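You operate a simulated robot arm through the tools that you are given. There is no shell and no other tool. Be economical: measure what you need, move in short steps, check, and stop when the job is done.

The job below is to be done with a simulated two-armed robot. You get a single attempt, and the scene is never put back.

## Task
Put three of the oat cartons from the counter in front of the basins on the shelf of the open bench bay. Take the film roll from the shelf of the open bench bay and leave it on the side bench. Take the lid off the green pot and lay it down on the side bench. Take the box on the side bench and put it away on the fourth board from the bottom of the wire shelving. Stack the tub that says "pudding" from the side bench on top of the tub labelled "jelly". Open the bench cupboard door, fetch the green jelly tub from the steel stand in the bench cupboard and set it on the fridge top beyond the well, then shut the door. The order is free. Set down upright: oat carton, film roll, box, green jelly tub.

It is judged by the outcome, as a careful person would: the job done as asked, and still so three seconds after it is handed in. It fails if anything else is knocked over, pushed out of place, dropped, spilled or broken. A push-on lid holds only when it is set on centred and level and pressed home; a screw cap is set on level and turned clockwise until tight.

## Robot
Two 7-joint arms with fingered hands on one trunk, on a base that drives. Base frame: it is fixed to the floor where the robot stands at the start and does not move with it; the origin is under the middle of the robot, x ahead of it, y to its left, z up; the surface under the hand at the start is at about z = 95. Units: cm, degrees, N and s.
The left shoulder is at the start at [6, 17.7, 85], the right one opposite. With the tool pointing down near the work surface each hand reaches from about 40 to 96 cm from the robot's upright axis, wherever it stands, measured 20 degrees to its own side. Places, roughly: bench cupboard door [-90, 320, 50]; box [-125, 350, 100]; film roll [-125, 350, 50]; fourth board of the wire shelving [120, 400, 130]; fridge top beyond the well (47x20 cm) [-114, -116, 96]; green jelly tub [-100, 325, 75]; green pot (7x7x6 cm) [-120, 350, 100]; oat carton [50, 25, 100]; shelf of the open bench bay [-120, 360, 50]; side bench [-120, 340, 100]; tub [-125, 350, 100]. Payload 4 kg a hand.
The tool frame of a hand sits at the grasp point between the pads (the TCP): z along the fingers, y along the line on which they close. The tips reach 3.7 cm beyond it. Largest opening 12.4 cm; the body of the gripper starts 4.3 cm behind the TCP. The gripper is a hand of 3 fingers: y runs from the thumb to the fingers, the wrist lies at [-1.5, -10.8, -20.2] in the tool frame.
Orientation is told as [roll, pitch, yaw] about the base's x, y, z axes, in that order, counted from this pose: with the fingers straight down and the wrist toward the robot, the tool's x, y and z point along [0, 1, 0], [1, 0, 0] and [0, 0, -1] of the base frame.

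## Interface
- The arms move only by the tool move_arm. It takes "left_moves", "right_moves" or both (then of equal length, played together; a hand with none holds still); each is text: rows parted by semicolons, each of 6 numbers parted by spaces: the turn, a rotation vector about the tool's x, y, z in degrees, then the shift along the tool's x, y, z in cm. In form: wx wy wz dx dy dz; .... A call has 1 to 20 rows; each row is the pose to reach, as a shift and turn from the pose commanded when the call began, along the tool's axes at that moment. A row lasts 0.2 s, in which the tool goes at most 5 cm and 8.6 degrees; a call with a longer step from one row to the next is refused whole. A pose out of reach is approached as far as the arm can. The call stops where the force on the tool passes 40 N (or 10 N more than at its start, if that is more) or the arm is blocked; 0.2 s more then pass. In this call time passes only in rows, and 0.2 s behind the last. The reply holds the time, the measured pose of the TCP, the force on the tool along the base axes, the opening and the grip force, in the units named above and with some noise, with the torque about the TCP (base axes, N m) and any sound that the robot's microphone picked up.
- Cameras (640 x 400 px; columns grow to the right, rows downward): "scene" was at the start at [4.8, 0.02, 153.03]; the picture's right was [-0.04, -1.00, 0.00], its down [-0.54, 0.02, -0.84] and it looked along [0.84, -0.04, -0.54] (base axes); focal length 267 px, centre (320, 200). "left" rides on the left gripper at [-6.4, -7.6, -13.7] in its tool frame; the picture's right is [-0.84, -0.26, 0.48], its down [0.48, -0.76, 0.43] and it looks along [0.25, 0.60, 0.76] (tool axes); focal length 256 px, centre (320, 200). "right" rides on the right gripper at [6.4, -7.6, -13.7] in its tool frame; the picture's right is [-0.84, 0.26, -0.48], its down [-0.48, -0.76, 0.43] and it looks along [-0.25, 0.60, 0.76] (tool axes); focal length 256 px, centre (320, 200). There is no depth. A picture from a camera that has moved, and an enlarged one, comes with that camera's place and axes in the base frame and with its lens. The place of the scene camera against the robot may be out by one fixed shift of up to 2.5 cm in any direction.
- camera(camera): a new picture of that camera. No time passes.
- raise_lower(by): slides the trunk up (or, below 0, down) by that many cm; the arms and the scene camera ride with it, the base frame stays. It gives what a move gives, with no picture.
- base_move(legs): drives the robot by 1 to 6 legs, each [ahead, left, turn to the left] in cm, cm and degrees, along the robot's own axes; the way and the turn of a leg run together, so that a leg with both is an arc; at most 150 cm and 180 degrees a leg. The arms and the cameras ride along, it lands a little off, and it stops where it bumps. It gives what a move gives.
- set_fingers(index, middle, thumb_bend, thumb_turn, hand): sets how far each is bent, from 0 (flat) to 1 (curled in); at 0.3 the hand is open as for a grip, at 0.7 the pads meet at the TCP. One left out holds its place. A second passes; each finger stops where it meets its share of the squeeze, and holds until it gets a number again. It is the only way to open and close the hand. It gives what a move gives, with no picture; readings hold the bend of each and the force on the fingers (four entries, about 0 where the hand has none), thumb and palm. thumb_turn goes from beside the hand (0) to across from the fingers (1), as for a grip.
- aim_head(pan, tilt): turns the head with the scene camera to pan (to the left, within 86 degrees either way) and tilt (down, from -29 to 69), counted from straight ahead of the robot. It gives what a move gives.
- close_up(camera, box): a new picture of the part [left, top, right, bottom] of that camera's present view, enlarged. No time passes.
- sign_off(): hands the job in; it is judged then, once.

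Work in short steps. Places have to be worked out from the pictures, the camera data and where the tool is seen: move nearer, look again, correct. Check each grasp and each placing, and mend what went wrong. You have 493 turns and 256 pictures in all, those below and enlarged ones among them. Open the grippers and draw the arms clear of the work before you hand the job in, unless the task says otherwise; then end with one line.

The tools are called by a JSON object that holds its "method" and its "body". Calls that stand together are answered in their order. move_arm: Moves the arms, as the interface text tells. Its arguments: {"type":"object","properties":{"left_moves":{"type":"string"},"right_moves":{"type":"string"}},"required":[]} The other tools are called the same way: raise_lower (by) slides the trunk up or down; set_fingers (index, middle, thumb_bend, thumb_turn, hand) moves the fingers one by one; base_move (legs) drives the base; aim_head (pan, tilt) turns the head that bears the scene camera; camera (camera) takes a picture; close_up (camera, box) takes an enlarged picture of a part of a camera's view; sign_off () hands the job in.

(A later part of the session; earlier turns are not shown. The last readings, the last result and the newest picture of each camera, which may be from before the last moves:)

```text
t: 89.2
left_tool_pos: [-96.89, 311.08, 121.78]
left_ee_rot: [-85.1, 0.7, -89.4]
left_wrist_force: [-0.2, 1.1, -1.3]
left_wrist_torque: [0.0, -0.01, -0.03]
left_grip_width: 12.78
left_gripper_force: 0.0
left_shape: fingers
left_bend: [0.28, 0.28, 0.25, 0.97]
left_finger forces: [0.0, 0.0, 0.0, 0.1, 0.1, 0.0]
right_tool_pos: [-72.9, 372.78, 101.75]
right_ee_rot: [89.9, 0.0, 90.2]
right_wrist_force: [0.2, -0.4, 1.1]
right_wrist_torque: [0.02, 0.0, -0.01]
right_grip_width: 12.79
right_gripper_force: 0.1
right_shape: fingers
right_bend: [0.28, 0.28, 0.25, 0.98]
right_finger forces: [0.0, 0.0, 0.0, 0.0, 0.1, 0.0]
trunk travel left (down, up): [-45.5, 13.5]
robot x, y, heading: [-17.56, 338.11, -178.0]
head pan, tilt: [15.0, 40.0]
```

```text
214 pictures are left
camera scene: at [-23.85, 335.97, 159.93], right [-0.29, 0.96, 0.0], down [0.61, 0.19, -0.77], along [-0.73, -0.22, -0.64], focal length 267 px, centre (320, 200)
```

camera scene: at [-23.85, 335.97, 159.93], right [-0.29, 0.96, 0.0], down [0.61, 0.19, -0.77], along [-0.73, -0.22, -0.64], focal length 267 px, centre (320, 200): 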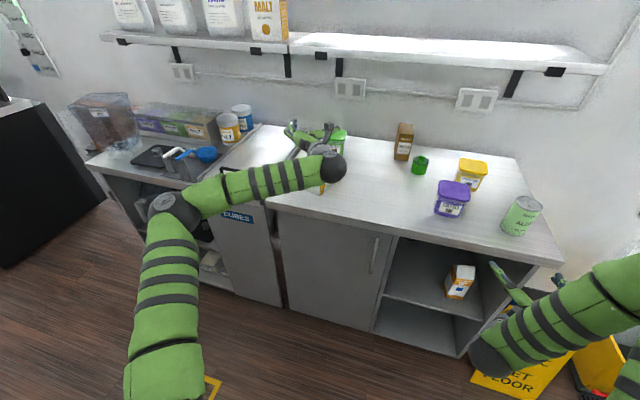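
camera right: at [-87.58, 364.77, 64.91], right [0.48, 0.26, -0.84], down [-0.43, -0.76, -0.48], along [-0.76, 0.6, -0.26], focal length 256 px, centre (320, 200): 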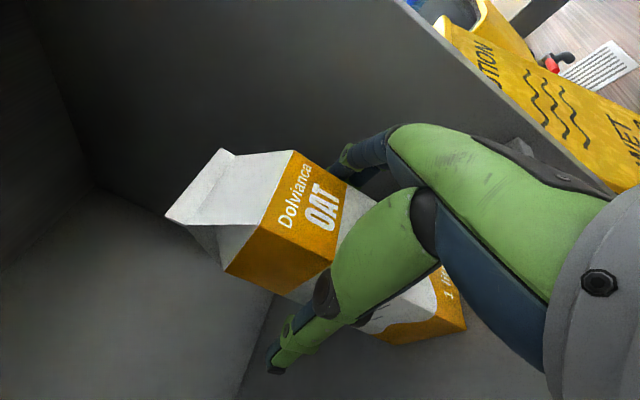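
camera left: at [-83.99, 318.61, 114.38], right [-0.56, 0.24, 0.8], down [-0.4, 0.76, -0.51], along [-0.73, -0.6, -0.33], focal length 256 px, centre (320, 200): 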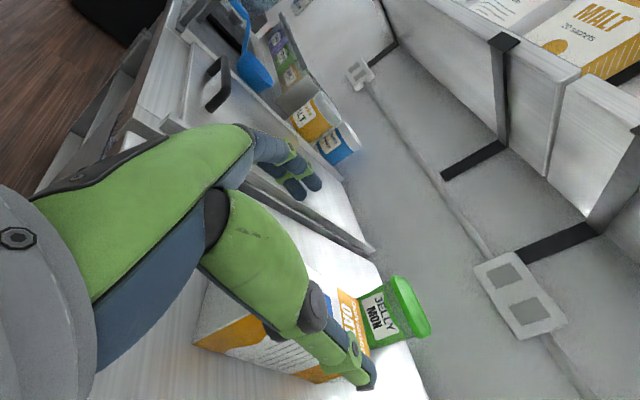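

The hand is above now; I draw it back and to the side to uncover the carton.

{"method": "move_arm", "body": {"left_moves": "0 0 0 0 2 -4;0 0 0 0 4 -8;0 0 0 0 6 -12;0 0 0 0 8 -16;0 0 0 0 10 -20;0 0 0 0 12 -24"}}

{"method": "close_up", "body": {"camera": "scene", "box": [240, 100, 480, 250]}}

```text
t: 90.6
left_tool_pos: [-72.76, 299.07, 123.65]
left_ee_rot: [-85.2, 0.5, -89.4]
left_wrist_force: [-0.3, 1.0, 0.6]
left_wrist_torque: [-0.01, 0.01, 0.02]
left_grip_width: 12.77
left_gripper_force: 0.1
left_shape: fingers
left_bend: [0.28, 0.28, 0.25, 0.97]
left_finger forces: [0.0, 0.1, 0.0, 0.1, 0.1, 0.1]
right_tool_pos: [-72.69, 372.83, 101.8]
right_ee_rot: [90.0, 0.0, 90.2]
right_wrist_force: [0.0, -0.9, -0.3]
right_wrist_torque: [0.01, -0.02, 0.0]
right_grip_width: 12.77
right_gripper_force: 0.1
right_shape: fingers
right_bend: [0.28, 0.28, 0.25, 0.98]
right_finger forces: [0.1, 0.1, 0.1, 0.0, 0.0, 0.1]
trunk travel left (down, up): [-45.5, 13.5]
robot x, y, heading: [-17.66, 337.96, -178.2]
head pan, tilt: [15.0, 40.0]
```

```text
2.67 times, centred on (360, 175) of scene
camera zoom: at [-23.78, 335.92, 159.93], right [-0.29, 0.96, 0.0], down [0.61, 0.19, -0.77], along [-0.73, -0.22, -0.64], focal length 711 px, centre (213, 267)
```

zoom: 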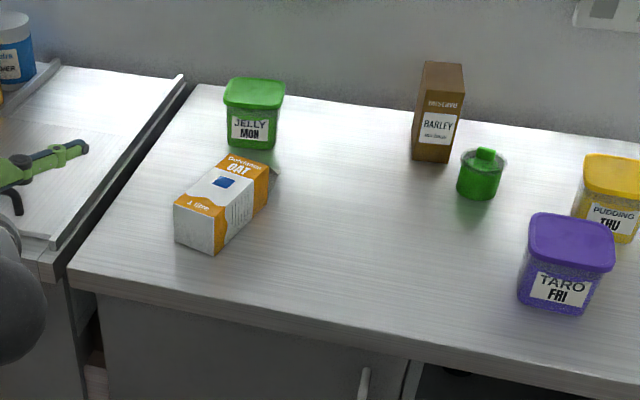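

Carton base centre ≈(-97, 311), axis pointing to (-0.96, +0.28). I'll bring the left hand pointing down above its middle, with the pads across its width.

{"method": "move_arm", "body": {"left_moves": "1 7.06 1 0 -1.2 2.7;2 14.1 2 0 -2.4 5.4;3 21.2 3 0 -3.6 8.1;4 28.2 4 0 -4.8 10.8;5 35.3 5 0 -6 13.5;6 42.4 6 0 -7.2 16.2;7 49.4 7 0 -8.4 18.9;8 56.5 8 0 -9.6 21.6;9 63.5 9 0.5 -10.8 24.3;10 70.6 10 1 -12 27;11 77.7 11 1.5 -13.3 30;12 84.7 12 2 -14.6 32.8"}}

{"method": "close_up", "body": {"camera": "scene", "box": [200, 70, 440, 220]}}

{"method": "camera", "body": {"camera": "left"}}

```text
t: 93.2
left_tool_pos: [-99.39, 311.95, 117.42]
left_ee_rot: [-4.0, 0.7, -104.4]
left_wrist_force: [-0.5, 1.3, -0.1]
left_wrist_torque: [-0.03, -0.04, 0.02]
left_grip_width: 12.78
left_gripper_force: 0.0
left_shape: fingers
left_bend: [0.28, 0.28, 0.25, 0.98]
left_finger forces: [0.0, 0.0, 0.1, 0.0, 0.0, 0.0]
left hand out of reach, approached as far as the arm can: row 11, 12
right_tool_pos: [-72.93, 372.92, 101.71]
right_ee_rot: [89.9, 0.0, 90.0]
right_wrist_force: [-1.1, 0.4, -0.6]
right_wrist_torque: [-0.03, 0.03, 0.0]
right_grip_width: 12.76
right_gripper_force: 0.0
right_shape: fingers
right_bend: [0.28, 0.28, 0.25, 0.98]
right_finger forces: [0.0, 0.0, 0.0, 0.1, 0.0, 0.0]
trunk travel left (down, up): [-45.5, 13.5]
robot x, y, heading: [-17.33, 338.16, -178.4]
head pan, tilt: [15.0, 40.0]
```

```text
2.67 times, centred on (320, 145) of scene
camera zoom: at [-23.97, 336.18, 159.92], right [-0.29, 0.96, 0.0], down [0.62, 0.19, -0.77], along [-0.73, -0.22, -0.64], focal length 711 px, centre (320, 347)
```

zoom: 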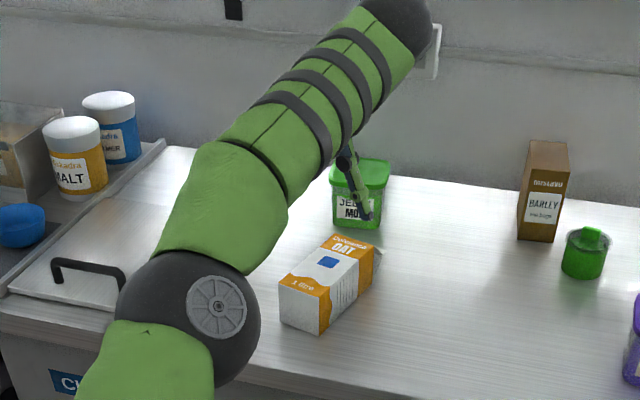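

```text
211 pictures are left
camera left: at [-102.77, 320.42, 131.62], right [-0.78, 0.47, -0.42], down [0.63, 0.63, -0.46], along [0.05, -0.62, -0.78], focal length 256 px, centre (320, 200)
```

left: 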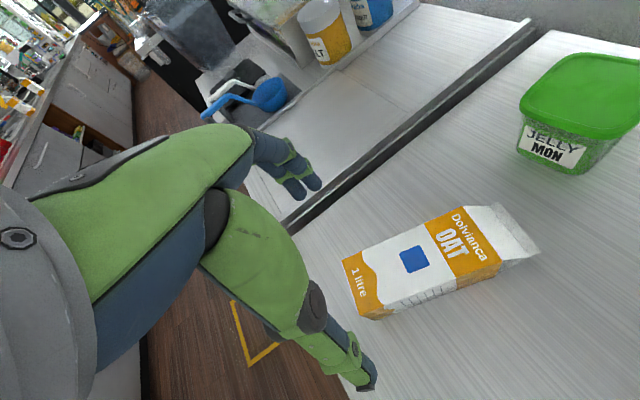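

From the hand camera the carton's middle is at (-106, 313), axis ~19° toward +y. I drive 7 cm forward so the hand reaches over it.

{"method": "base_move", "body": {"legs": [[7, 0, 0]]}}

{"method": "camera", "body": {"camera": "left"}}

```text
t: 94.2
left_tool_pos: [-106.39, 311.41, 117.39]
left_ee_rot: [-4.3, 0.7, -104.3]
left_wrist_force: [-0.4, 0.2, 0.0]
left_wrist_torque: [-0.01, -0.03, -0.03]
left_grip_width: 12.81
left_gripper_force: 0.1
left_shape: fingers
left_bend: [0.28, 0.28, 0.25, 0.98]
left_finger forces: [0.1, 0.0, 0.0, 0.0, 0.0, 0.0]
right_tool_pos: [-79.94, 372.48, 101.82]
right_ee_rot: [89.9, 0.0, 90.1]
right_wrist_force: [0.9, 0.3, -0.1]
right_wrist_torque: [-0.05, -0.01, -0.02]
right_grip_width: 12.75
right_gripper_force: 0.0
right_shape: fingers
right_bend: [0.28, 0.28, 0.25, 0.98]
right_finger forces: [0.1, 0.1, 0.0, 0.0, 0.0, 0.0]
trunk travel left (down, up): [-45.5, 13.5]
robot x, y, heading: [-24.78, 337.77, -178.1]
head pan, tilt: [15.0, 40.0]
```

```text
210 pictures are left
camera left: at [-109.8, 319.82, 131.61], right [-0.78, 0.47, -0.42], down [0.62, 0.63, -0.46], along [0.05, -0.62, -0.78], focal length 256 px, centre (320, 200)
```

left: 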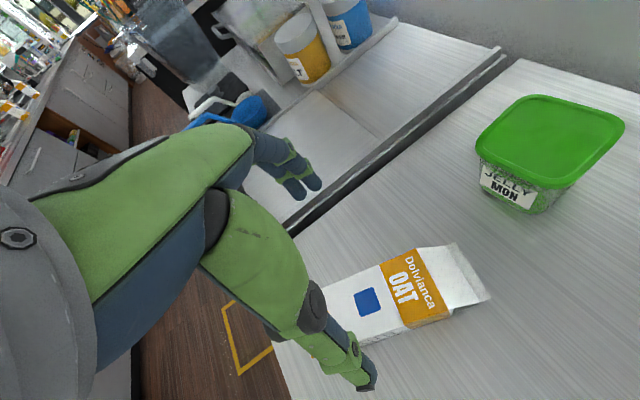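

Alignment good: only 0.8 cm lateral and 5° yaw off. I descend around the carton.

{"method": "move_arm", "body": {"left_moves": "0 2 2.5 0.3 -0.4 4;0 4.3 5 0.6 -0.8 8;0 4.3 5 0.9 -0.8 12;0 4.3 5 1.1 -0.8 15;0 4.3 5 1.2 -0.8 16.4"}}

{"method": "camera", "body": {"camera": "left"}}

{"method": "close_up", "body": {"camera": "scene", "box": [200, 70, 440, 220]}}

```text
t: 95.5
left_tool_pos: [-105.77, 312.27, 101.25]
left_ee_rot: [-0.1, 0.5, -109.2]
left_wrist_force: [-0.9, 0.2, -0.1]
left_wrist_torque: [-0.03, 0.02, -0.01]
left_grip_width: 12.8
left_gripper_force: 0.0
left_shape: fingers
left_bend: [0.28, 0.28, 0.25, 0.98]
left_finger forces: [0.1, 0.0, 0.0, 0.1, 0.0, 0.1]
right_tool_pos: [-79.91, 372.51, 101.76]
right_ee_rot: [89.9, 0.0, 90.1]
right_wrist_force: [-0.3, -0.5, 0.7]
right_wrist_torque: [-0.02, 0.0, -0.01]
right_grip_width: 12.75
right_gripper_force: 0.1
right_shape: fingers
right_bend: [0.28, 0.28, 0.25, 0.98]
right_finger forces: [0.0, 0.0, 0.1, 0.0, 0.1, 0.0]
trunk travel left (down, up): [-45.5, 13.5]
robot x, y, heading: [-24.63, 337.79, -178.5]
head pan, tilt: [15.0, 40.0]
```

```text
209 pictures are left
camera left: at [-109.4, 321.35, 114.94], right [-0.71, 0.52, -0.48], down [0.71, 0.56, -0.43], along [0.05, -0.64, -0.77], focal length 256 px, centre (320, 200)
```

left: 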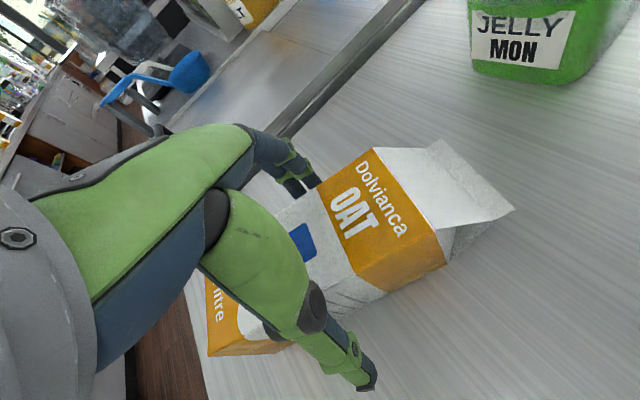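

```text
2.67 times, centred on (320, 145) of scene
camera zoom: at [-30.87, 335.75, 159.93], right [-0.29, 0.96, 0.0], down [0.62, 0.19, -0.77], along [-0.73, -0.22, -0.64], focal length 711 px, centre (320, 347)
```

zoom: 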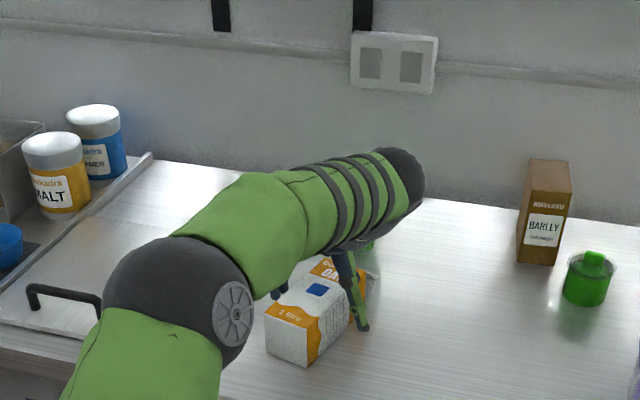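

Fingers straddle the carton evenly. Close and lift.

{"method": "set_fingers", "body": {"hand": "left", "index": 0.72, "middle": 0.72, "thumb_bend": 0.72}}

{"method": "move_arm", "body": {"left_moves": "0 0 0 0 0 -3;0 0 0 0 0 -7;0 0 0 0 0 -11;0 0 0 0 0 -15;0 0 0 0 0 -19"}}

{"method": "camera", "body": {"camera": "left"}}

```text
t: 96.5
left_tool_pos: [-105.71, 312.42, 101.43]
left_ee_rot: [-0.1, 0.5, -109.3]
left_wrist_force: [6.9, 3.3, 10.7]
left_wrist_torque: [-0.49, -0.02, 0.2]
left_grip_width: 8.88
left_gripper_force: 25.5
left_shape: fingers
left_bend: [0.47, 0.48, 0.47, 0.97]
left_finger forces: [12.2, 9.5, 0.0, 0.0, 29.4, 0.0]
right_tool_pos: [-79.82, 372.57, 101.79]
right_ee_rot: [90.0, 0.2, 90.0]
right_wrist_force: [-0.8, 0.4, 0.2]
right_wrist_torque: [0.05, 0.04, 0.0]
right_grip_width: 12.77
right_gripper_force: 0.0
right_shape: fingers
right_bend: [0.28, 0.28, 0.25, 0.98]
right_finger forces: [0.0, 0.0, 0.0, 0.0, 0.1, 0.0]
trunk travel left (down, up): [-45.5, 13.5]
robot x, y, heading: [-24.42, 337.72, -177.9]
head pan, tilt: [15.0, 40.0]
```

```text
t: 97.7
left_tool_pos: [-104.87, 312.21, 119.41]
left_ee_rot: [0.0, 0.5, -109.3]
left_wrist_force: [0.4, 0.3, -9.1]
left_wrist_torque: [-0.04, 0.01, -0.05]
left_grip_width: 7.9
left_gripper_force: 15.8
left_shape: fingers
left_bend: [0.49, 0.51, 0.5, 0.97]
left_finger forces: [9.4, 7.5, 0.0, 0.0, 14.3, 0.0]
left hand out of reach, approached as far as the arm can: row 5
right_tool_pos: [-79.88, 372.46, 101.97]
right_ee_rot: [90.0, 0.1, 90.2]
right_wrist_force: [0.6, 0.2, 0.1]
right_wrist_torque: [0.01, 0.0, 0.01]
right_grip_width: 12.78
right_gripper_force: 0.1
right_shape: fingers
right_bend: [0.28, 0.28, 0.25, 0.98]
right_finger forces: [0.0, 0.0, 0.1, 0.0, 0.1, 0.0]
trunk travel left (down, up): [-45.5, 13.5]
robot x, y, heading: [-24.86, 337.89, -178.1]
head pan, tilt: [15.0, 40.0]
```

```text
207 pictures are left
camera left: at [-108.54, 321.19, 133.19], right [-0.7, 0.52, -0.48], down [0.71, 0.56, -0.43], along [0.05, -0.64, -0.77], focal length 256 px, centre (320, 200)
```

left: 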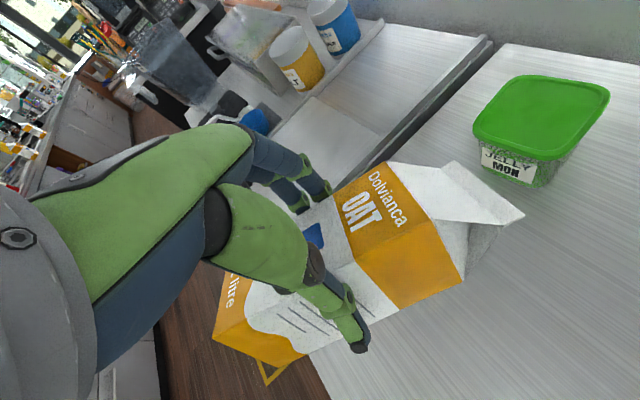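

Held; I re-squeeze, then pitch the hand up to horizontal so the carton stands upright.

{"method": "set_fingers", "body": {"hand": "left", "index": 0.78, "middle": 0.78, "thumb_bend": 0.78}}

{"method": "move_arm", "body": {"left_moves": "0 -7.5 0 0.5 0 0;0 -15 0 1 0 0;0 -22.5 0 1.5 0 0;0 -30 0 2 0 0;0 -37.5 0 2.5 0 0;0 -45 0 3 0 0;0 -52.5 0 3.5 0 0;0 -60 0 4 0 0;0 -67.5 0 4.5 0 0;0 -75 0 5 0 0;0 -82.5 0 5.5 0 0;0 -90 0 6 0 0"}}

{"method": "camera", "body": {"camera": "scene"}}

{"method": "camera", "body": {"camera": "left"}}

```text
t: 98.7
left_tool_pos: [-105.09, 312.07, 119.29]
left_ee_rot: [0.0, 0.6, -109.2]
left_wrist_force: [-0.5, 0.0, -11.0]
left_wrist_torque: [-0.02, -0.05, 0.05]
left_grip_width: 7.49
left_gripper_force: 24.3
left_shape: fingers
left_bend: [0.48, 0.51, 0.52, 0.97]
left_finger forces: [13.9, 11.7, 0.0, 0.0, 22.4, 0.1]
right_tool_pos: [-79.91, 372.39, 101.61]
right_ee_rot: [90.0, 0.0, 90.0]
right_wrist_force: [0.2, 0.0, 0.2]
right_wrist_torque: [-0.04, 0.03, -0.03]
right_grip_width: 12.76
right_gripper_force: 0.1
right_shape: fingers
right_bend: [0.28, 0.28, 0.25, 0.98]
right_finger forces: [0.1, 0.1, 0.0, 0.0, 0.1, 0.1]
trunk travel left (down, up): [-45.5, 13.5]
robot x, y, heading: [-24.77, 338.0, -178.1]
head pan, tilt: [15.0, 40.0]
```

```text
t: 101.2
left_tool_pos: [-128.53, 316.86, 121.97]
left_ee_rot: [-89.2, 0.5, -109.2]
left_wrist_force: [-1.9, 0.9, -10.8]
left_wrist_torque: [-0.03, -0.21, 0.01]
left_grip_width: 7.51
left_gripper_force: 24.6
left_shape: fingers
left_bend: [0.48, 0.5, 0.51, 0.98]
left_finger forces: [12.2, 12.0, 0.0, 0.0, 24.0, 0.0]
left hand out of reach, approached as far as the arm can: row 1, 2, 3, 4, 5, 6, 7, 8, 9, 10, 11, 12
right_tool_pos: [-80.13, 372.54, 101.64]
right_ee_rot: [89.8, 0.0, 90.1]
right_wrist_force: [0.5, 0.9, -0.2]
right_wrist_torque: [-0.01, 0.03, 0.04]
right_grip_width: 12.74
right_gripper_force: 0.0
right_shape: fingers
right_bend: [0.28, 0.28, 0.25, 0.98]
right_finger forces: [0.0, 0.1, 0.0, 0.1, 0.0, 0.0]
trunk travel left (down, up): [-45.5, 13.5]
robot x, y, heading: [-24.75, 337.7, -177.9]
head pan, tilt: [15.0, 40.0]
```

```text
206 pictures are left
camera scene: at [-31.17, 335.79, 159.91], right [-0.29, 0.96, 0.0], down [0.62, 0.19, -0.76], along [-0.73, -0.22, -0.64], focal length 267 px, centre (320, 200)
```

scene: 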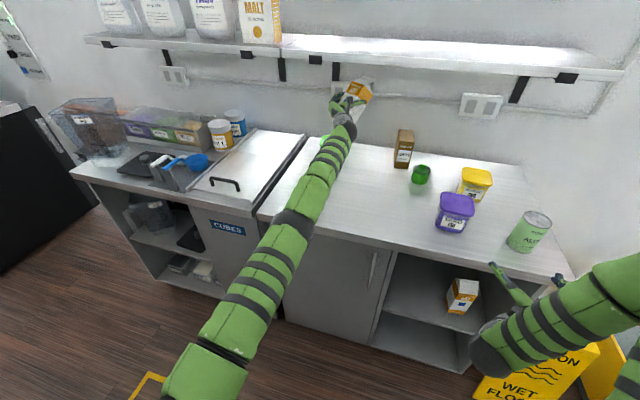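

```text
205 pictures are left
camera left: at [-113.2, 319.43, 128.68], right [-0.39, 0.4, 0.83], down [-0.15, 0.86, -0.48], along [-0.91, -0.31, -0.27], focal length 256 px, centre (320, 200)
```

left: 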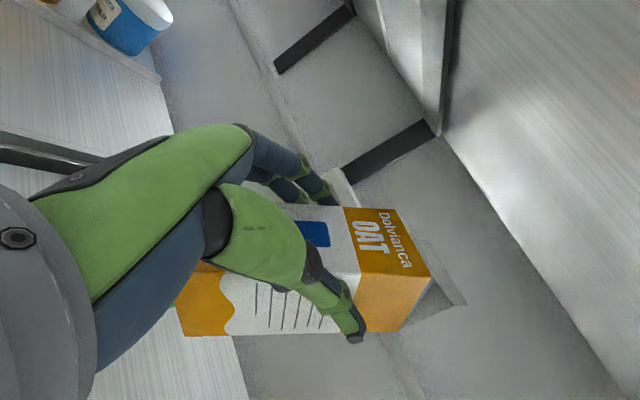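

The carton is upright in the left hand but was carried forward over the tub. I draw it straight back toward the robot and straighten the hand.

{"method": "move_arm", "body": {"left_moves": "0 0 0 -0.5 0 -4.5;0 0 0 -1 0 -9;0 0 0 -1 0 -13.5;0 0 0 -1 0 -18;0 0 0 -1 0 -22.5;-4 0 0 -1 0 -27;-8 0 0 -1 0 -31.5;-12 0 0 -1 0 -36;-16 0 0 -1 0 -40;-19 0 0 -1 0 -43"}}

{"method": "camera", "body": {"camera": "scene"}}

```text
t: 103.5
left_tool_pos: [-124.18, 312.44, 129.62]
left_ee_rot: [-89.7, 1.1, -90.4]
left_wrist_force: [0.0, 0.0, -7.8]
left_wrist_torque: [0.04, -0.24, 0.04]
left_grip_width: 7.55
left_gripper_force: 24.4
left_shape: fingers
left_bend: [0.49, 0.5, 0.51, 0.98]
left_finger forces: [12.2, 12.2, 0.0, 0.0, 23.6, 0.1]
left hand out of reach, approached as far as the arm can: row 1, 2, 3, 4, 5, 6, 7, 8, 9, 10
right_tool_pos: [-80.09, 372.93, 101.6]
right_ee_rot: [89.9, 0.2, 90.0]
right_wrist_force: [-0.3, 1.1, -0.4]
right_wrist_torque: [0.01, 0.03, 0.08]
right_grip_width: 12.76
right_gripper_force: 0.0
right_shape: fingers
right_bend: [0.28, 0.28, 0.25, 0.98]
right_finger forces: [0.0, 0.0, 0.0, 0.1, 0.0, 0.0]
trunk travel left (down, up): [-45.5, 13.5]
robot x, y, heading: [-24.35, 337.33, -178.1]
head pan, tilt: [15.0, 40.0]
```

```text
204 pictures are left
camera scene: at [-31.09, 336.25, 159.91], right [-0.29, 0.96, 0.0], down [0.62, 0.18, -0.77], along [-0.73, -0.22, -0.64], focal length 267 px, centre (320, 200)
```

scene: 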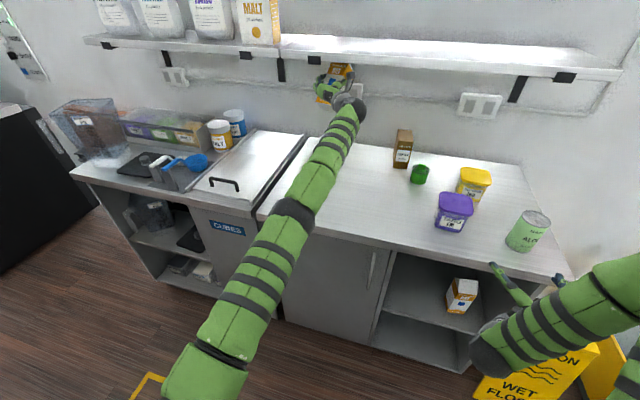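

The arm is caught in an awkward configuration with the carton near the wall shelf. Backing the base straight out 25 cm is the safe way.

{"method": "base_move", "body": {"legs": [[-25, 0, 0]]}}

{"method": "camera", "body": {"camera": "scene"}}

```text
t: 105.3
left_tool_pos: [-99.24, 312.53, 129.71]
left_ee_rot: [-89.6, 1.3, -90.1]
left_wrist_force: [-0.7, -0.8, -8.8]
left_wrist_torque: [0.02, -0.33, -0.02]
left_grip_width: 7.52
left_gripper_force: 24.0
left_shape: fingers
left_bend: [0.49, 0.5, 0.51, 0.98]
left_finger forces: [12.8, 11.5, 0.0, 0.0, 24.0, 0.1]
right_tool_pos: [-54.96, 373.27, 101.7]
right_ee_rot: [89.9, 0.0, 90.3]
right_wrist_force: [-0.6, -0.7, 0.0]
right_wrist_torque: [-0.02, 0.01, 0.02]
right_grip_width: 12.8
right_gripper_force: 0.0
right_shape: fingers
right_bend: [0.28, 0.28, 0.25, 0.98]
right_finger forces: [0.1, 0.0, 0.0, 0.0, 0.0, 0.1]
trunk travel left (down, up): [-45.5, 13.5]
robot x, y, heading: [0.53, 338.46, -178.0]
head pan, tilt: [15.0, 40.0]
```

```text
203 pictures are left
camera scene: at [-5.96, 336.55, 159.93], right [-0.29, 0.96, 0.0], down [0.61, 0.19, -0.77], along [-0.73, -0.22, -0.64], focal length 267 px, centre (320, 200)
```

scene: 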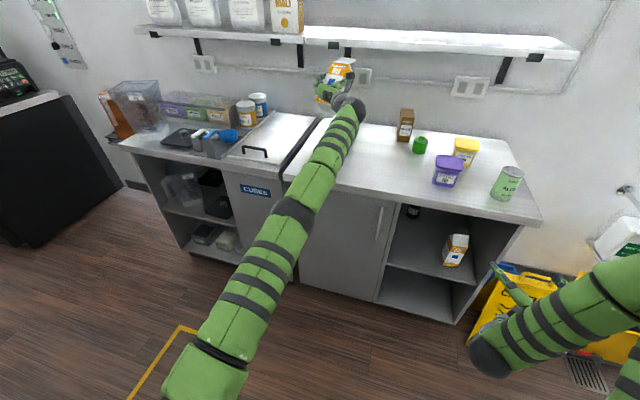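

Now in open space, I try retracting the extended left arm.

{"method": "move_arm", "body": {"left_moves": "0 0 0 0 0 -4;0 0 0 0 0 -8;0 0 0 0 0 -12;0 0 0 0 0 -16"}}

```text
t: 106.3
left_tool_pos: [-98.18, 313.94, 132.87]
left_ee_rot: [-89.5, 1.3, -90.2]
left_wrist_force: [0.6, -0.3, -10.2]
left_wrist_torque: [0.05, -0.31, 0.03]
left_grip_width: 7.53
left_gripper_force: 24.1
left_shape: fingers
left_bend: [0.49, 0.5, 0.51, 0.98]
left_finger forces: [12.9, 11.3, 0.1, 0.1, 23.7, 0.0]
left hand out of reach, approached as far as the arm can: row 1, 2, 3, 4
right_tool_pos: [-55.01, 373.34, 101.63]
right_ee_rot: [89.9, 0.0, 90.2]
right_wrist_force: [0.3, 0.1, 0.2]
right_wrist_torque: [-0.01, -0.03, -0.02]
right_grip_width: 12.8
right_gripper_force: 0.2
right_shape: fingers
right_bend: [0.28, 0.28, 0.25, 0.98]
right_finger forces: [0.1, 0.1, 0.0, 0.0, 0.0, 0.0]
trunk travel left (down, up): [-45.5, 13.5]
robot x, y, heading: [0.63, 338.65, -177.9]
head pan, tilt: [15.0, 40.0]
```

A wrist joint is at its limit. I pitch the hand down again (as when it worked) while retracting.

{"method": "move_arm", "body": {"left_moves": "0 8 0 0 0 -1;0 16 0 0 0 -3;0 24 0 0 0 -6;0 32 0 0 0 -9;0 40 0 0 0 -12;0 48 0 0 0 -15"}}

{"method": "camera", "body": {"camera": "scene"}}

```text
t: 107.7
left_tool_pos: [-84.94, 314.1, 134.14]
left_ee_rot: [-41.4, 1.4, -90.3]
left_wrist_force: [0.9, 0.6, -9.6]
left_wrist_torque: [0.04, -0.06, -0.02]
left_grip_width: 7.49
left_gripper_force: 22.8
left_shape: fingers
left_bend: [0.48, 0.5, 0.51, 0.98]
left_finger forces: [12.3, 11.8, 0.0, 0.0, 21.7, 0.0]
left hand out of reach, approached as far as the arm can: row 2, 3, 4, 5, 6
right_tool_pos: [-55.02, 373.3, 101.67]
right_ee_rot: [89.8, 0.0, 90.2]
right_wrist_force: [0.4, 0.4, 0.0]
right_wrist_torque: [0.03, 0.0, 0.0]
right_grip_width: 12.77
right_gripper_force: 0.1
right_shape: fingers
right_bend: [0.28, 0.28, 0.25, 0.98]
right_finger forces: [0.0, 0.0, 0.0, 0.0, 0.0, 0.0]
trunk travel left (down, up): [-45.5, 13.5]
robot x, y, heading: [0.4, 338.67, -178.0]
head pan, tilt: [15.0, 40.0]
```

```text
202 pictures are left
camera scene: at [-5.96, 336.57, 159.93], right [-0.29, 0.96, 0.0], down [0.61, 0.19, -0.77], along [-0.73, -0.22, -0.64], focal length 267 px, centre (320, 200)
```

scene: 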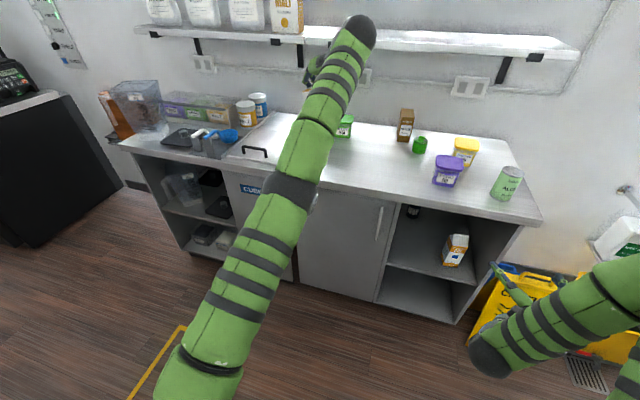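

Now pull the hand back, down and outward toward its earlier comfortable spot.

{"method": "move_arm", "body": {"left_moves": "0 0 0 3 2 -1;0 0 0 6 4 -2;0 0 0 9 6 -3;0 0 0 12 8 -4;0 0 0 15 10 -5;0 0 0 18 12 -6;0 0 0 21 14 -7"}}

{"method": "camera", "body": {"camera": "scene"}}

```text
t: 109.3
left_tool_pos: [-83.2, 299.87, 137.29]
left_ee_rot: [-41.3, 1.4, -90.0]
left_wrist_force: [0.2, -1.3, -10.5]
left_wrist_torque: [0.06, -0.04, -0.06]
left_grip_width: 7.51
left_gripper_force: 23.8
left_shape: fingers
left_bend: [0.48, 0.5, 0.52, 0.98]
left_finger forces: [12.8, 12.6, 0.1, 0.0, 22.0, 0.0]
left hand out of reach, approached as far as the arm can: row 1, 2, 3, 4, 5, 6, 7
right_tool_pos: [-54.97, 372.91, 101.74]
right_ee_rot: [90.0, 0.0, 90.3]
right_wrist_force: [0.4, -0.4, 0.3]
right_wrist_torque: [0.02, 0.0, -0.03]
right_grip_width: 12.79
right_gripper_force: 0.0
right_shape: fingers
right_bend: [0.28, 0.28, 0.25, 0.98]
right_finger forces: [0.0, 0.0, 0.0, 0.0, 0.1, 0.1]
trunk travel left (down, up): [-45.5, 13.5]
robot x, y, heading: [0.07, 338.85, -177.9]
head pan, tilt: [15.0, 40.0]
```

```text
201 pictures are left
camera scene: at [-5.97, 336.21, 159.92], right [-0.29, 0.96, 0.0], down [0.61, 0.19, -0.77], along [-0.73, -0.22, -0.64], focal length 267 px, centre (320, 200)
```

scene: 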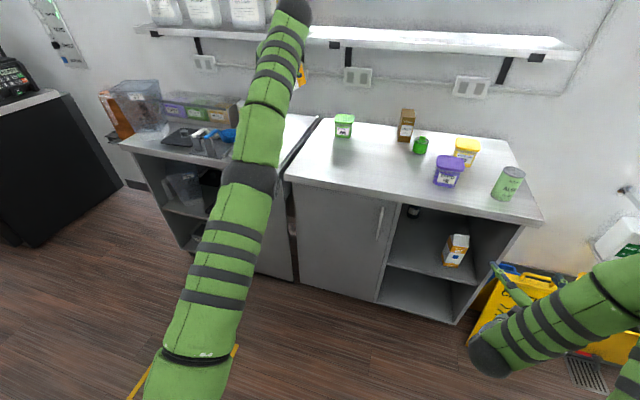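

The wrist orientation seems to be the binding limit, so I rotate the hand toward its natural reference pose (fingers down, thumb toward robot) while pulling in.

{"method": "move_arm", "body": {"left_moves": "2.7 2.7 7.15 1.6 0 -0.6;5.4 5.4 14.3 3.3 0 -1.2;8.1 8.1 21.4 5 0 -1.8;10.8 10.8 28.6 6.6 0 -2.4;13.5 13.5 35.7 8.3 0 -3;16.2 16.2 42.9 10 0 -3.5;18.9 18.9 50 11.6 0 -4.1;21.6 21.6 57.2 13.3 0 -4.7;24.3 24.3 64.3 15 0 -5.3;27 27 71.5 16.6 0 -5.9;29.7 29.7 78.6 18.3 0 -6.5;32.4 32.4 85.8 20 0 -7"}}

{"method": "camera", "body": {"camera": "scene"}}

```text
t: 111.9
left_tool_pos: [-72.29, 296.37, 136.99]
left_ee_rot: [-1.3, 0.1, 179.6]
left_wrist_force: [-0.3, -1.5, -10.7]
left_wrist_torque: [0.16, -0.04, 0.0]
left_grip_width: 7.52
left_gripper_force: 23.1
left_shape: fingers
left_bend: [0.48, 0.5, 0.52, 0.97]
left_finger forces: [12.3, 12.5, 0.0, 0.1, 21.9, 0.1]
left hand out of reach, approached as far as the arm can: row 1, 2, 3, 4, 5, 6, 7, 8, 9, 10, 11, 12
right_tool_pos: [-54.98, 373.12, 101.73]
right_ee_rot: [89.9, 0.0, 90.2]
right_wrist_force: [-0.6, -0.5, 0.6]
right_wrist_torque: [0.03, -0.05, -0.02]
right_grip_width: 12.75
right_gripper_force: 0.0
right_shape: fingers
right_bend: [0.28, 0.28, 0.25, 0.98]
right_finger forces: [0.0, 0.0, 0.0, 0.1, 0.0, 0.0]
trunk travel left (down, up): [-45.5, 13.5]
robot x, y, heading: [0.29, 338.56, -178.1]
head pan, tilt: [15.0, 40.0]
```

```text
200 pictures are left
camera scene: at [-5.98, 336.4, 159.92], right [-0.29, 0.96, 0.0], down [0.61, 0.19, -0.77], along [-0.73, -0.22, -0.64], focal length 267 px, centre (320, 200)
```

scene: 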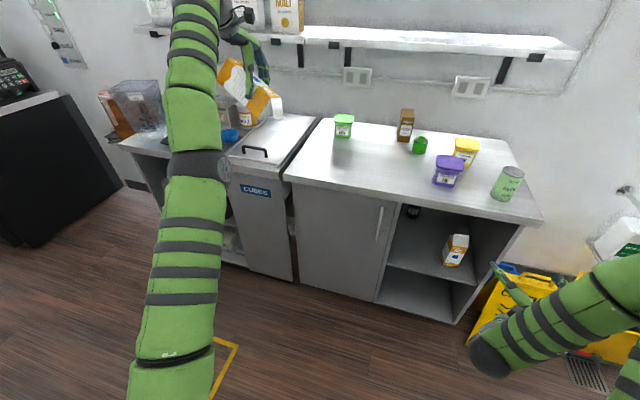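

Orientation reached. Now I bring the hand back and down in this pose.

{"method": "move_arm", "body": {"left_moves": "0 0 0 0 -2 2;0 0 0 0 -4 4;0 0 0 0 -6 6;0 0 0 0 -8 8;0 0 0 0 -10 10;0 0 0 0 -10 13;0 0 0 0 -10 16"}}

{"method": "camera", "body": {"camera": "scene"}}

```text
t: 113.5
left_tool_pos: [-74.65, 291.27, 131.54]
left_ee_rot: [-1.2, -0.1, 179.7]
left_wrist_force: [-0.1, 0.7, -8.2]
left_wrist_torque: [0.11, -0.04, 0.02]
left_grip_width: 7.53
left_gripper_force: 23.5
left_shape: fingers
left_bend: [0.48, 0.51, 0.52, 0.97]
left_finger forces: [12.2, 12.4, 0.0, 0.0, 22.0, 0.0]
left hand out of reach, approached as far as the arm can: row 1, 2, 3, 4, 5, 6, 7
right_tool_pos: [-55.06, 373.31, 101.67]
right_ee_rot: [89.9, 0.0, 90.1]
right_wrist_force: [-0.3, 0.5, -0.9]
right_wrist_torque: [-0.02, 0.0, -0.01]
right_grip_width: 12.75
right_gripper_force: 0.0
right_shape: fingers
right_bend: [0.28, 0.28, 0.25, 0.98]
right_finger forces: [0.0, 0.0, 0.0, 0.1, 0.0, 0.1]
trunk travel left (down, up): [-45.5, 13.5]
robot x, y, heading: [-0.03, 338.54, -177.8]
head pan, tilt: [15.0, 40.0]
```

```text
199 pictures are left
camera scene: at [-5.94, 336.59, 159.93], right [-0.29, 0.96, 0.0], down [0.61, 0.19, -0.77], along [-0.73, -0.22, -0.64], focal length 267 px, centre (320, 200)
```

scene: 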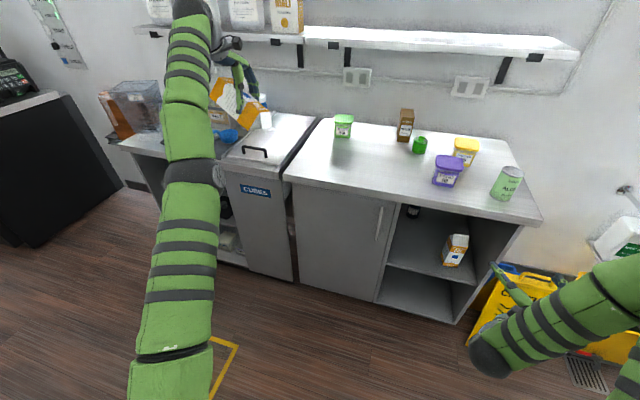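

Still near-straight elbow; I try a lateral-and-down move to get off the singularity.

{"method": "move_arm", "body": {"left_moves": "0 0 0 3 0 2;0 0 0 6 0 4;0 0 0 9 0 6;0 0 0 12 0 8;0 0 0 12 0 12;0 0 0 12 0 16;0 0 0 12 0 20;0 0 0 12 -4 22;0 0 0 12 -8 24;0 0 0 12 -12 24"}}

{"method": "camera", "body": {"camera": "scene"}}

```text
t: 115.7
left_tool_pos: [-63.12, 279.27, 107.57]
left_ee_rot: [-1.2, -0.2, 179.7]
left_wrist_force: [-0.6, 0.0, -10.4]
left_wrist_torque: [0.11, -0.02, 0.0]
left_grip_width: 7.52
left_gripper_force: 22.8
left_shape: fingers
left_bend: [0.48, 0.51, 0.52, 0.97]
left_finger forces: [12.3, 12.4, 0.0, 0.0, 21.9, 0.0]
left hand out of reach, approached as far as the arm can: row 3, 4
right_tool_pos: [-55.06, 373.24, 101.74]
right_ee_rot: [90.0, 0.0, 90.1]
right_wrist_force: [-0.2, -0.7, -0.3]
right_wrist_torque: [0.04, 0.0, 0.01]
right_grip_width: 12.77
right_gripper_force: 0.1
right_shape: fingers
right_bend: [0.28, 0.28, 0.25, 0.98]
right_finger forces: [0.0, 0.1, 0.1, 0.0, 0.0, 0.1]
trunk travel left (down, up): [-45.5, 13.5]
robot x, y, heading: [0.16, 338.93, -177.8]
head pan, tilt: [15.0, 40.0]
```

```text
198 pictures are left
camera scene: at [-5.89, 336.53, 159.93], right [-0.29, 0.96, 0.0], down [0.61, 0.19, -0.77], along [-0.73, -0.22, -0.64], focal length 267 px, centre (320, 200)
```

scene: 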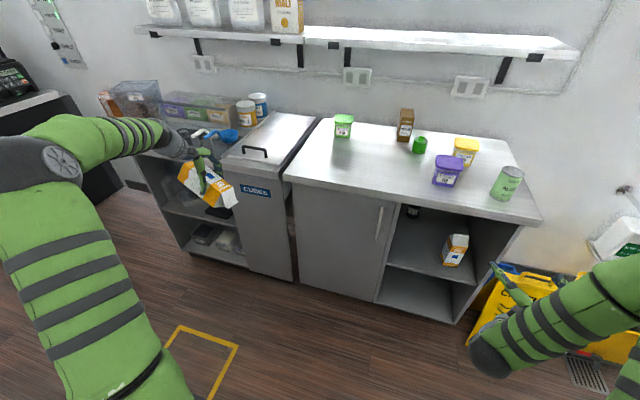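

Elbow is bent again. Now I rotate the hand to the horizontal pose as at the start, carton ending upright, moving inward.

{"method": "move_arm", "body": {"left_moves": "-4.62 -4.62 -4.62 -1.3 0 -0.7;-9.24 -9.24 -9.24 -2.6 0 -1.4;-13.86 -13.86 -13.86 -4 0 -2;-18.47 -18.47 -18.47 -5.3 0 -2.7;-23.09 -23.09 -23.09 -6.6 0 -3.3;-27.71 -27.71 -27.71 -8 0 -4;-32.33 -32.33 -32.33 -9.3 0 -4.7;-36.95 -36.95 -36.95 -10.6 0 -5.3;-41.57 -41.57 -41.57 -12 0 -6;-46.19 -46.19 -46.19 -13.3 0 -6.7;-50.8 -50.8 -50.8 -14.6 0 -7.3;-55.42 -55.42 -55.42 -16 0 -8;-60.04 -60.04 -60.04 -17.3 0 -8.7;-64.66 -64.66 -64.66 -18.6 0 -9.3;-68.5 -68.5 -68.5 -20 0 -10"}}

{"method": "camera", "body": {"camera": "scene"}}

```text
t: 118.9
left_tool_pos: [-63.11, 298.97, 117.89]
left_ee_rot: [-89.5, 0.5, -90.9]
left_wrist_force: [-0.1, -0.6, -10.9]
left_wrist_torque: [0.03, -0.33, 0.02]
left_grip_width: 7.52
left_gripper_force: 25.1
left_shape: fingers
left_bend: [0.48, 0.5, 0.52, 0.98]
left_finger forces: [13.5, 11.6, 0.1, 0.0, 24.9, 0.0]
right_tool_pos: [-55.12, 373.27, 101.7]
right_ee_rot: [89.9, 0.0, 90.2]
right_wrist_force: [-0.2, -0.2, 0.2]
right_wrist_torque: [0.0, 0.02, 0.05]
right_grip_width: 12.78
right_gripper_force: 0.0
right_shape: fingers
right_bend: [0.28, 0.28, 0.25, 0.98]
right_finger forces: [0.1, 0.0, 0.0, 0.0, 0.0, 0.0]
trunk travel left (down, up): [-45.5, 13.5]
robot x, y, heading: [0.4, 338.51, -177.9]
head pan, tilt: [15.0, 40.0]
```

```text
197 pictures are left
camera scene: at [-6.04, 336.59, 159.92], right [-0.29, 0.96, 0.0], down [0.62, 0.19, -0.77], along [-0.73, -0.22, -0.64], focal length 267 px, centre (320, 200)
```

scene: 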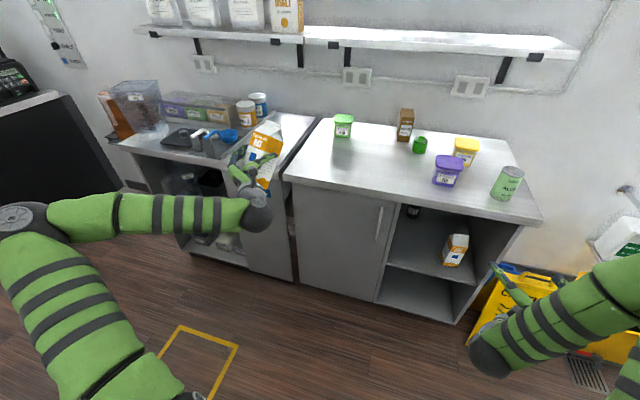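

Recovered: carton is back at the comfortable pose. I check its tilt in the hand.

{"method": "camera", "body": {"camera": "left"}}

{"method": "close_up", "body": {"camera": "scene", "box": [190, 90, 350, 240]}}

```text
196 pictures are left
camera left: at [-49.41, 306.15, 124.46], right [-0.49, 0.26, 0.83], down [-0.42, 0.77, -0.48], along [-0.77, -0.58, -0.27], focal length 256 px, centre (320, 200)
```

left: 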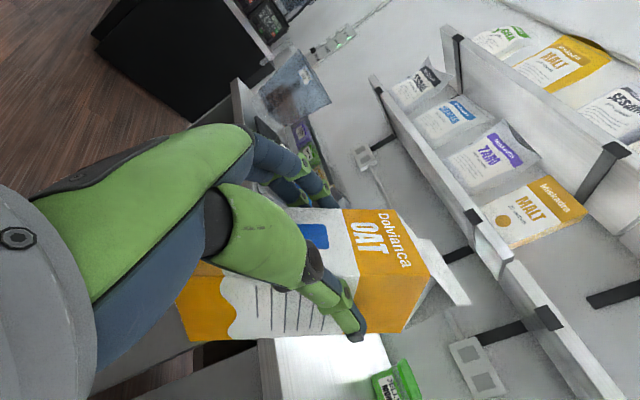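

```text
2.67 times, centred on (270, 165) of scene
camera zoom: at [-6.04, 336.59, 159.92], right [-0.29, 0.96, 0.0], down [0.62, 0.19, -0.77], along [-0.73, -0.22, -0.64], focal length 711 px, centre (453, 293)
```

zoom: 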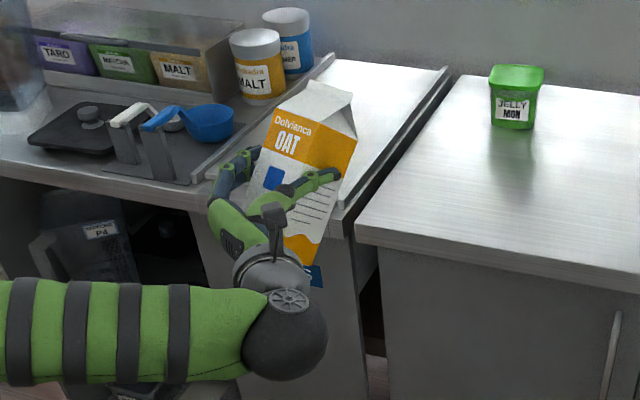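

The carton leans about 18° sideways in the grip. I counter-rotate the hand about its pointing axis and recheck.

{"method": "move_arm", "body": {"left_moves": "0 0 -6 0 0 0;0 0 -12 0 0 0;0 0 -18 0 0 0"}}

{"method": "aim_head", "body": {"pan": 25, "tilt": 30}}

{"method": "close_up", "body": {"camera": "scene", "box": [210, 100, 370, 260]}}

{"method": "camera", "body": {"camera": "left"}}

```text
t: 119.7
left_tool_pos: [-62.98, 299.04, 117.94]
left_ee_rot: [-89.5, 18.6, -90.9]
left_wrist_force: [-0.3, -0.1, -9.9]
left_wrist_torque: [-0.01, -0.33, 0.02]
left_grip_width: 7.51
left_gripper_force: 23.4
left_shape: fingers
left_bend: [0.48, 0.5, 0.52, 0.98]
left_finger forces: [13.8, 11.9, 0.1, 0.0, 22.6, 0.1]
right_tool_pos: [-55.14, 373.27, 101.68]
right_ee_rot: [89.9, -0.1, 90.2]
right_wrist_force: [0.2, -0.1, 0.7]
right_wrist_torque: [0.02, -0.02, 0.01]
right_grip_width: 12.79
right_gripper_force: 0.0
right_shape: fingers
right_bend: [0.28, 0.28, 0.25, 0.98]
right_finger forces: [0.0, 0.0, 0.0, 0.0, 0.1, 0.1]
trunk travel left (down, up): [-45.5, 13.5]
robot x, y, heading: [0.27, 338.36, -177.9]
head pan, tilt: [15.0, 40.0]
```

```text
t: 120.4
left_tool_pos: [-63.02, 298.98, 117.9]
left_ee_rot: [-89.3, 18.4, -90.8]
left_wrist_force: [-0.6, -0.8, -9.3]
left_wrist_torque: [-0.05, -0.32, -0.01]
left_grip_width: 7.52
left_gripper_force: 24.0
left_shape: fingers
left_bend: [0.48, 0.5, 0.52, 0.98]
left_finger forces: [13.8, 11.7, 0.0, 0.0, 22.5, 0.1]
right_tool_pos: [-54.91, 373.28, 101.77]
right_ee_rot: [89.9, 0.0, 90.2]
right_wrist_force: [0.0, 0.2, -0.5]
right_wrist_torque: [-0.04, -0.02, 0.0]
right_grip_width: 12.75
right_gripper_force: 0.1
right_shape: fingers
right_bend: [0.28, 0.28, 0.25, 0.98]
right_finger forces: [0.0, 0.1, 0.0, 0.0, 0.0, 0.0]
trunk travel left (down, up): [-45.5, 13.5]
robot x, y, heading: [0.31, 338.67, -177.7]
head pan, tilt: [25.0, 30.0]
```

```text
2.50 times, centred on (290, 180) of scene
camera zoom: at [-5.94, 334.92, 161.45], right [-0.45, 0.89, 0.0], down [0.45, 0.23, -0.87], along [-0.77, -0.39, -0.5], focal length 667 px, centre (395, 250)
```

zoom: 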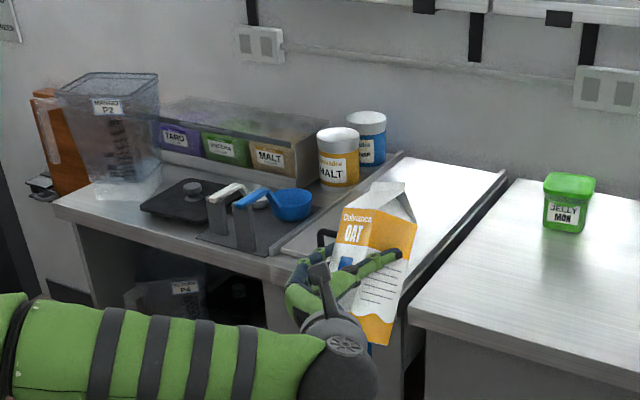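

```text
193 pictures are left
camera left: at [-49.37, 303.8, 126.47], right [-0.49, -0.01, 0.87], down [-0.42, 0.88, -0.22], along [-0.76, -0.47, -0.44], focal length 256 px, centre (320, 200)
```

left: 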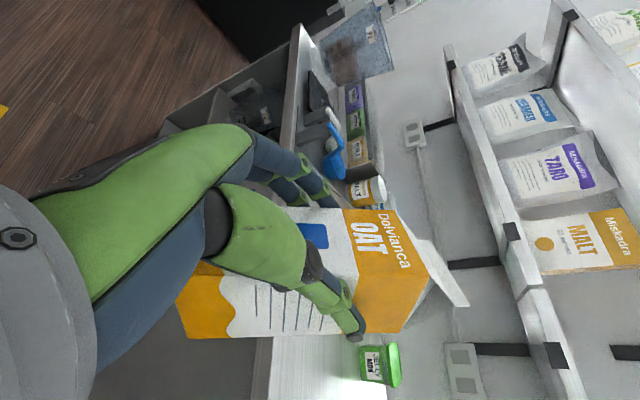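

Side-lean seems corrected but the carton may also be rolled in the grip. I take a tighter close-up to judge its true attitude.

{"method": "close_up", "body": {"camera": "scene", "box": [260, 160, 340, 250]}}

```text
4.44 times, centred on (300, 205) of scene
camera zoom: at [-5.94, 334.92, 161.45], right [-0.45, 0.89, 0.0], down [0.45, 0.23, -0.87], along [-0.77, -0.39, -0.5], focal length 1185 px, centre (409, 178)
```

zoom: 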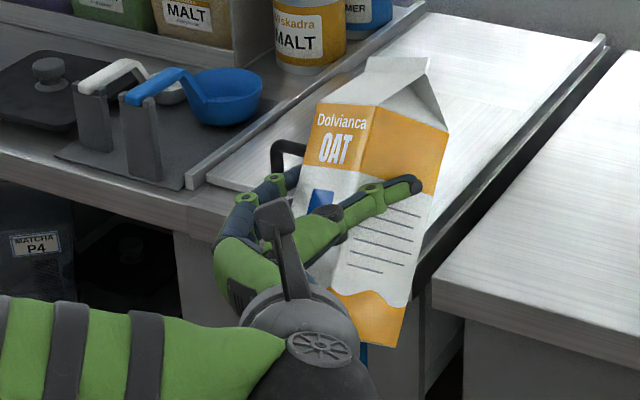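

The carton leans forward (~20–30°, top away) in the grip. I pitch the hand up 20° to right it, then re-measure.

{"method": "move_arm", "body": {"left_moves": "0 -7 0 0 0 0;0 -14 0 0 0 0;0 -21 0 0 0 0"}}

{"method": "close_up", "body": {"camera": "scene", "box": [260, 160, 340, 250]}}

{"method": "camera", "body": {"camera": "left"}}

```text
t: 121.2
left_tool_pos: [-62.97, 298.93, 117.84]
left_ee_rot: [-110.3, 18.4, -90.8]
left_wrist_force: [-0.4, -0.5, -9.3]
left_wrist_torque: [-0.01, -0.36, 0.01]
left_grip_width: 7.53
left_gripper_force: 24.1
left_shape: fingers
left_bend: [0.48, 0.49, 0.52, 0.98]
left_finger forces: [13.5, 11.5, 0.1, 0.0, 23.0, 0.0]
right_tool_pos: [-55.11, 373.25, 101.66]
right_ee_rot: [89.8, 0.1, 90.2]
right_wrist_force: [0.2, 0.5, 0.4]
right_wrist_torque: [0.01, 0.01, -0.01]
right_grip_width: 12.79
right_gripper_force: 0.1
right_shape: fingers
right_bend: [0.28, 0.28, 0.25, 0.98]
right_finger forces: [0.0, 0.0, 0.0, 0.0, 0.1, 0.0]
trunk travel left (down, up): [-45.5, 13.5]
robot x, y, heading: [0.32, 338.41, -177.7]
head pan, tilt: [25.0, 30.0]
```

```text
4.44 times, centred on (300, 205) of scene
camera zoom: at [-5.98, 334.92, 161.46], right [-0.45, 0.89, 0.0], down [0.45, 0.23, -0.87], along [-0.77, -0.39, -0.5], focal length 1185 px, centre (409, 178)
```

zoom: 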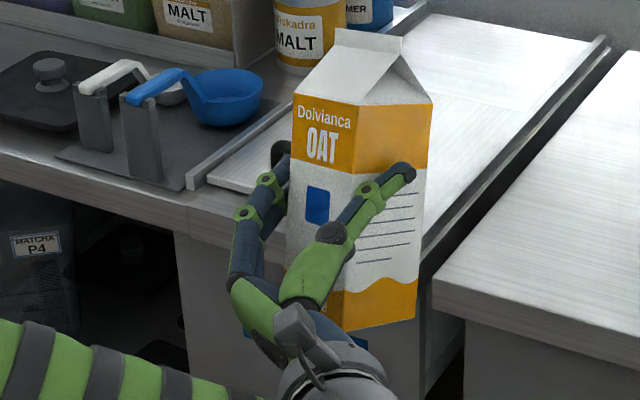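

```text
190 pictures are left
camera left: at [-47.88, 305.45, 121.41], right [-0.16, -0.06, 0.99], down [-0.56, 0.82, -0.05], along [-0.81, -0.56, -0.16], focal length 256 px, centre (320, 200)
```

left: 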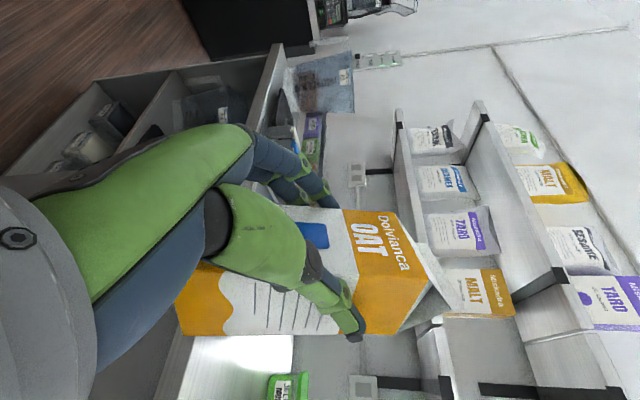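

Much better; remaining forward lean ≈18° by the text-line slope. I pitch up another 17°.

{"method": "move_arm", "body": {"left_moves": "0 -6 0 0 0 0;0 -12 0 0 0 0;0 -17 0 0 0 0"}}

{"method": "close_up", "body": {"camera": "scene", "box": [260, 160, 340, 250]}}

```text
t: 122.0
left_tool_pos: [-62.94, 299.08, 117.88]
left_ee_rot: [-127.5, 18.6, -90.9]
left_wrist_force: [0.6, 0.2, -9.7]
left_wrist_torque: [0.02, -0.33, -0.04]
left_grip_width: 7.48
left_gripper_force: 23.9
left_shape: fingers
left_bend: [0.48, 0.49, 0.52, 0.98]
left_finger forces: [13.3, 11.3, 0.1, 0.1, 23.4, 0.1]
right_tool_pos: [-55.05, 373.15, 101.77]
right_ee_rot: [90.0, -0.1, 90.2]
right_wrist_force: [0.1, 0.1, 0.0]
right_wrist_torque: [-0.02, 0.0, 0.0]
right_grip_width: 12.75
right_gripper_force: 0.2
right_shape: fingers
right_bend: [0.28, 0.28, 0.25, 0.98]
right_finger forces: [0.1, 0.1, 0.1, 0.1, 0.0, 0.0]
trunk travel left (down, up): [-45.5, 13.5]
robot x, y, heading: [0.51, 338.5, -178.0]
head pan, tilt: [25.0, 30.0]
```

```text
4.44 times, centred on (300, 205) of scene
camera zoom: at [-5.96, 334.91, 161.46], right [-0.45, 0.89, 0.0], down [0.45, 0.23, -0.87], along [-0.77, -0.39, -0.5], focal length 1185 px, centre (409, 178)
```

zoom: 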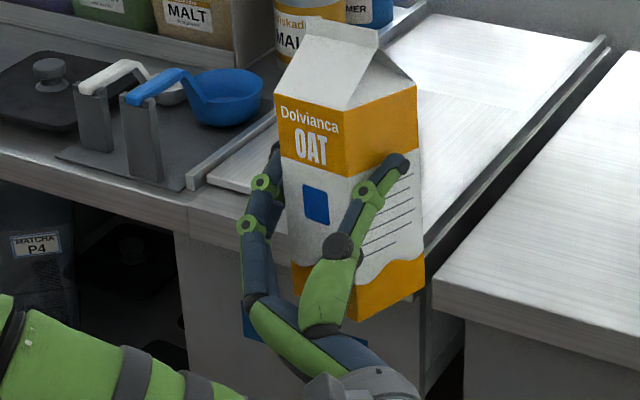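

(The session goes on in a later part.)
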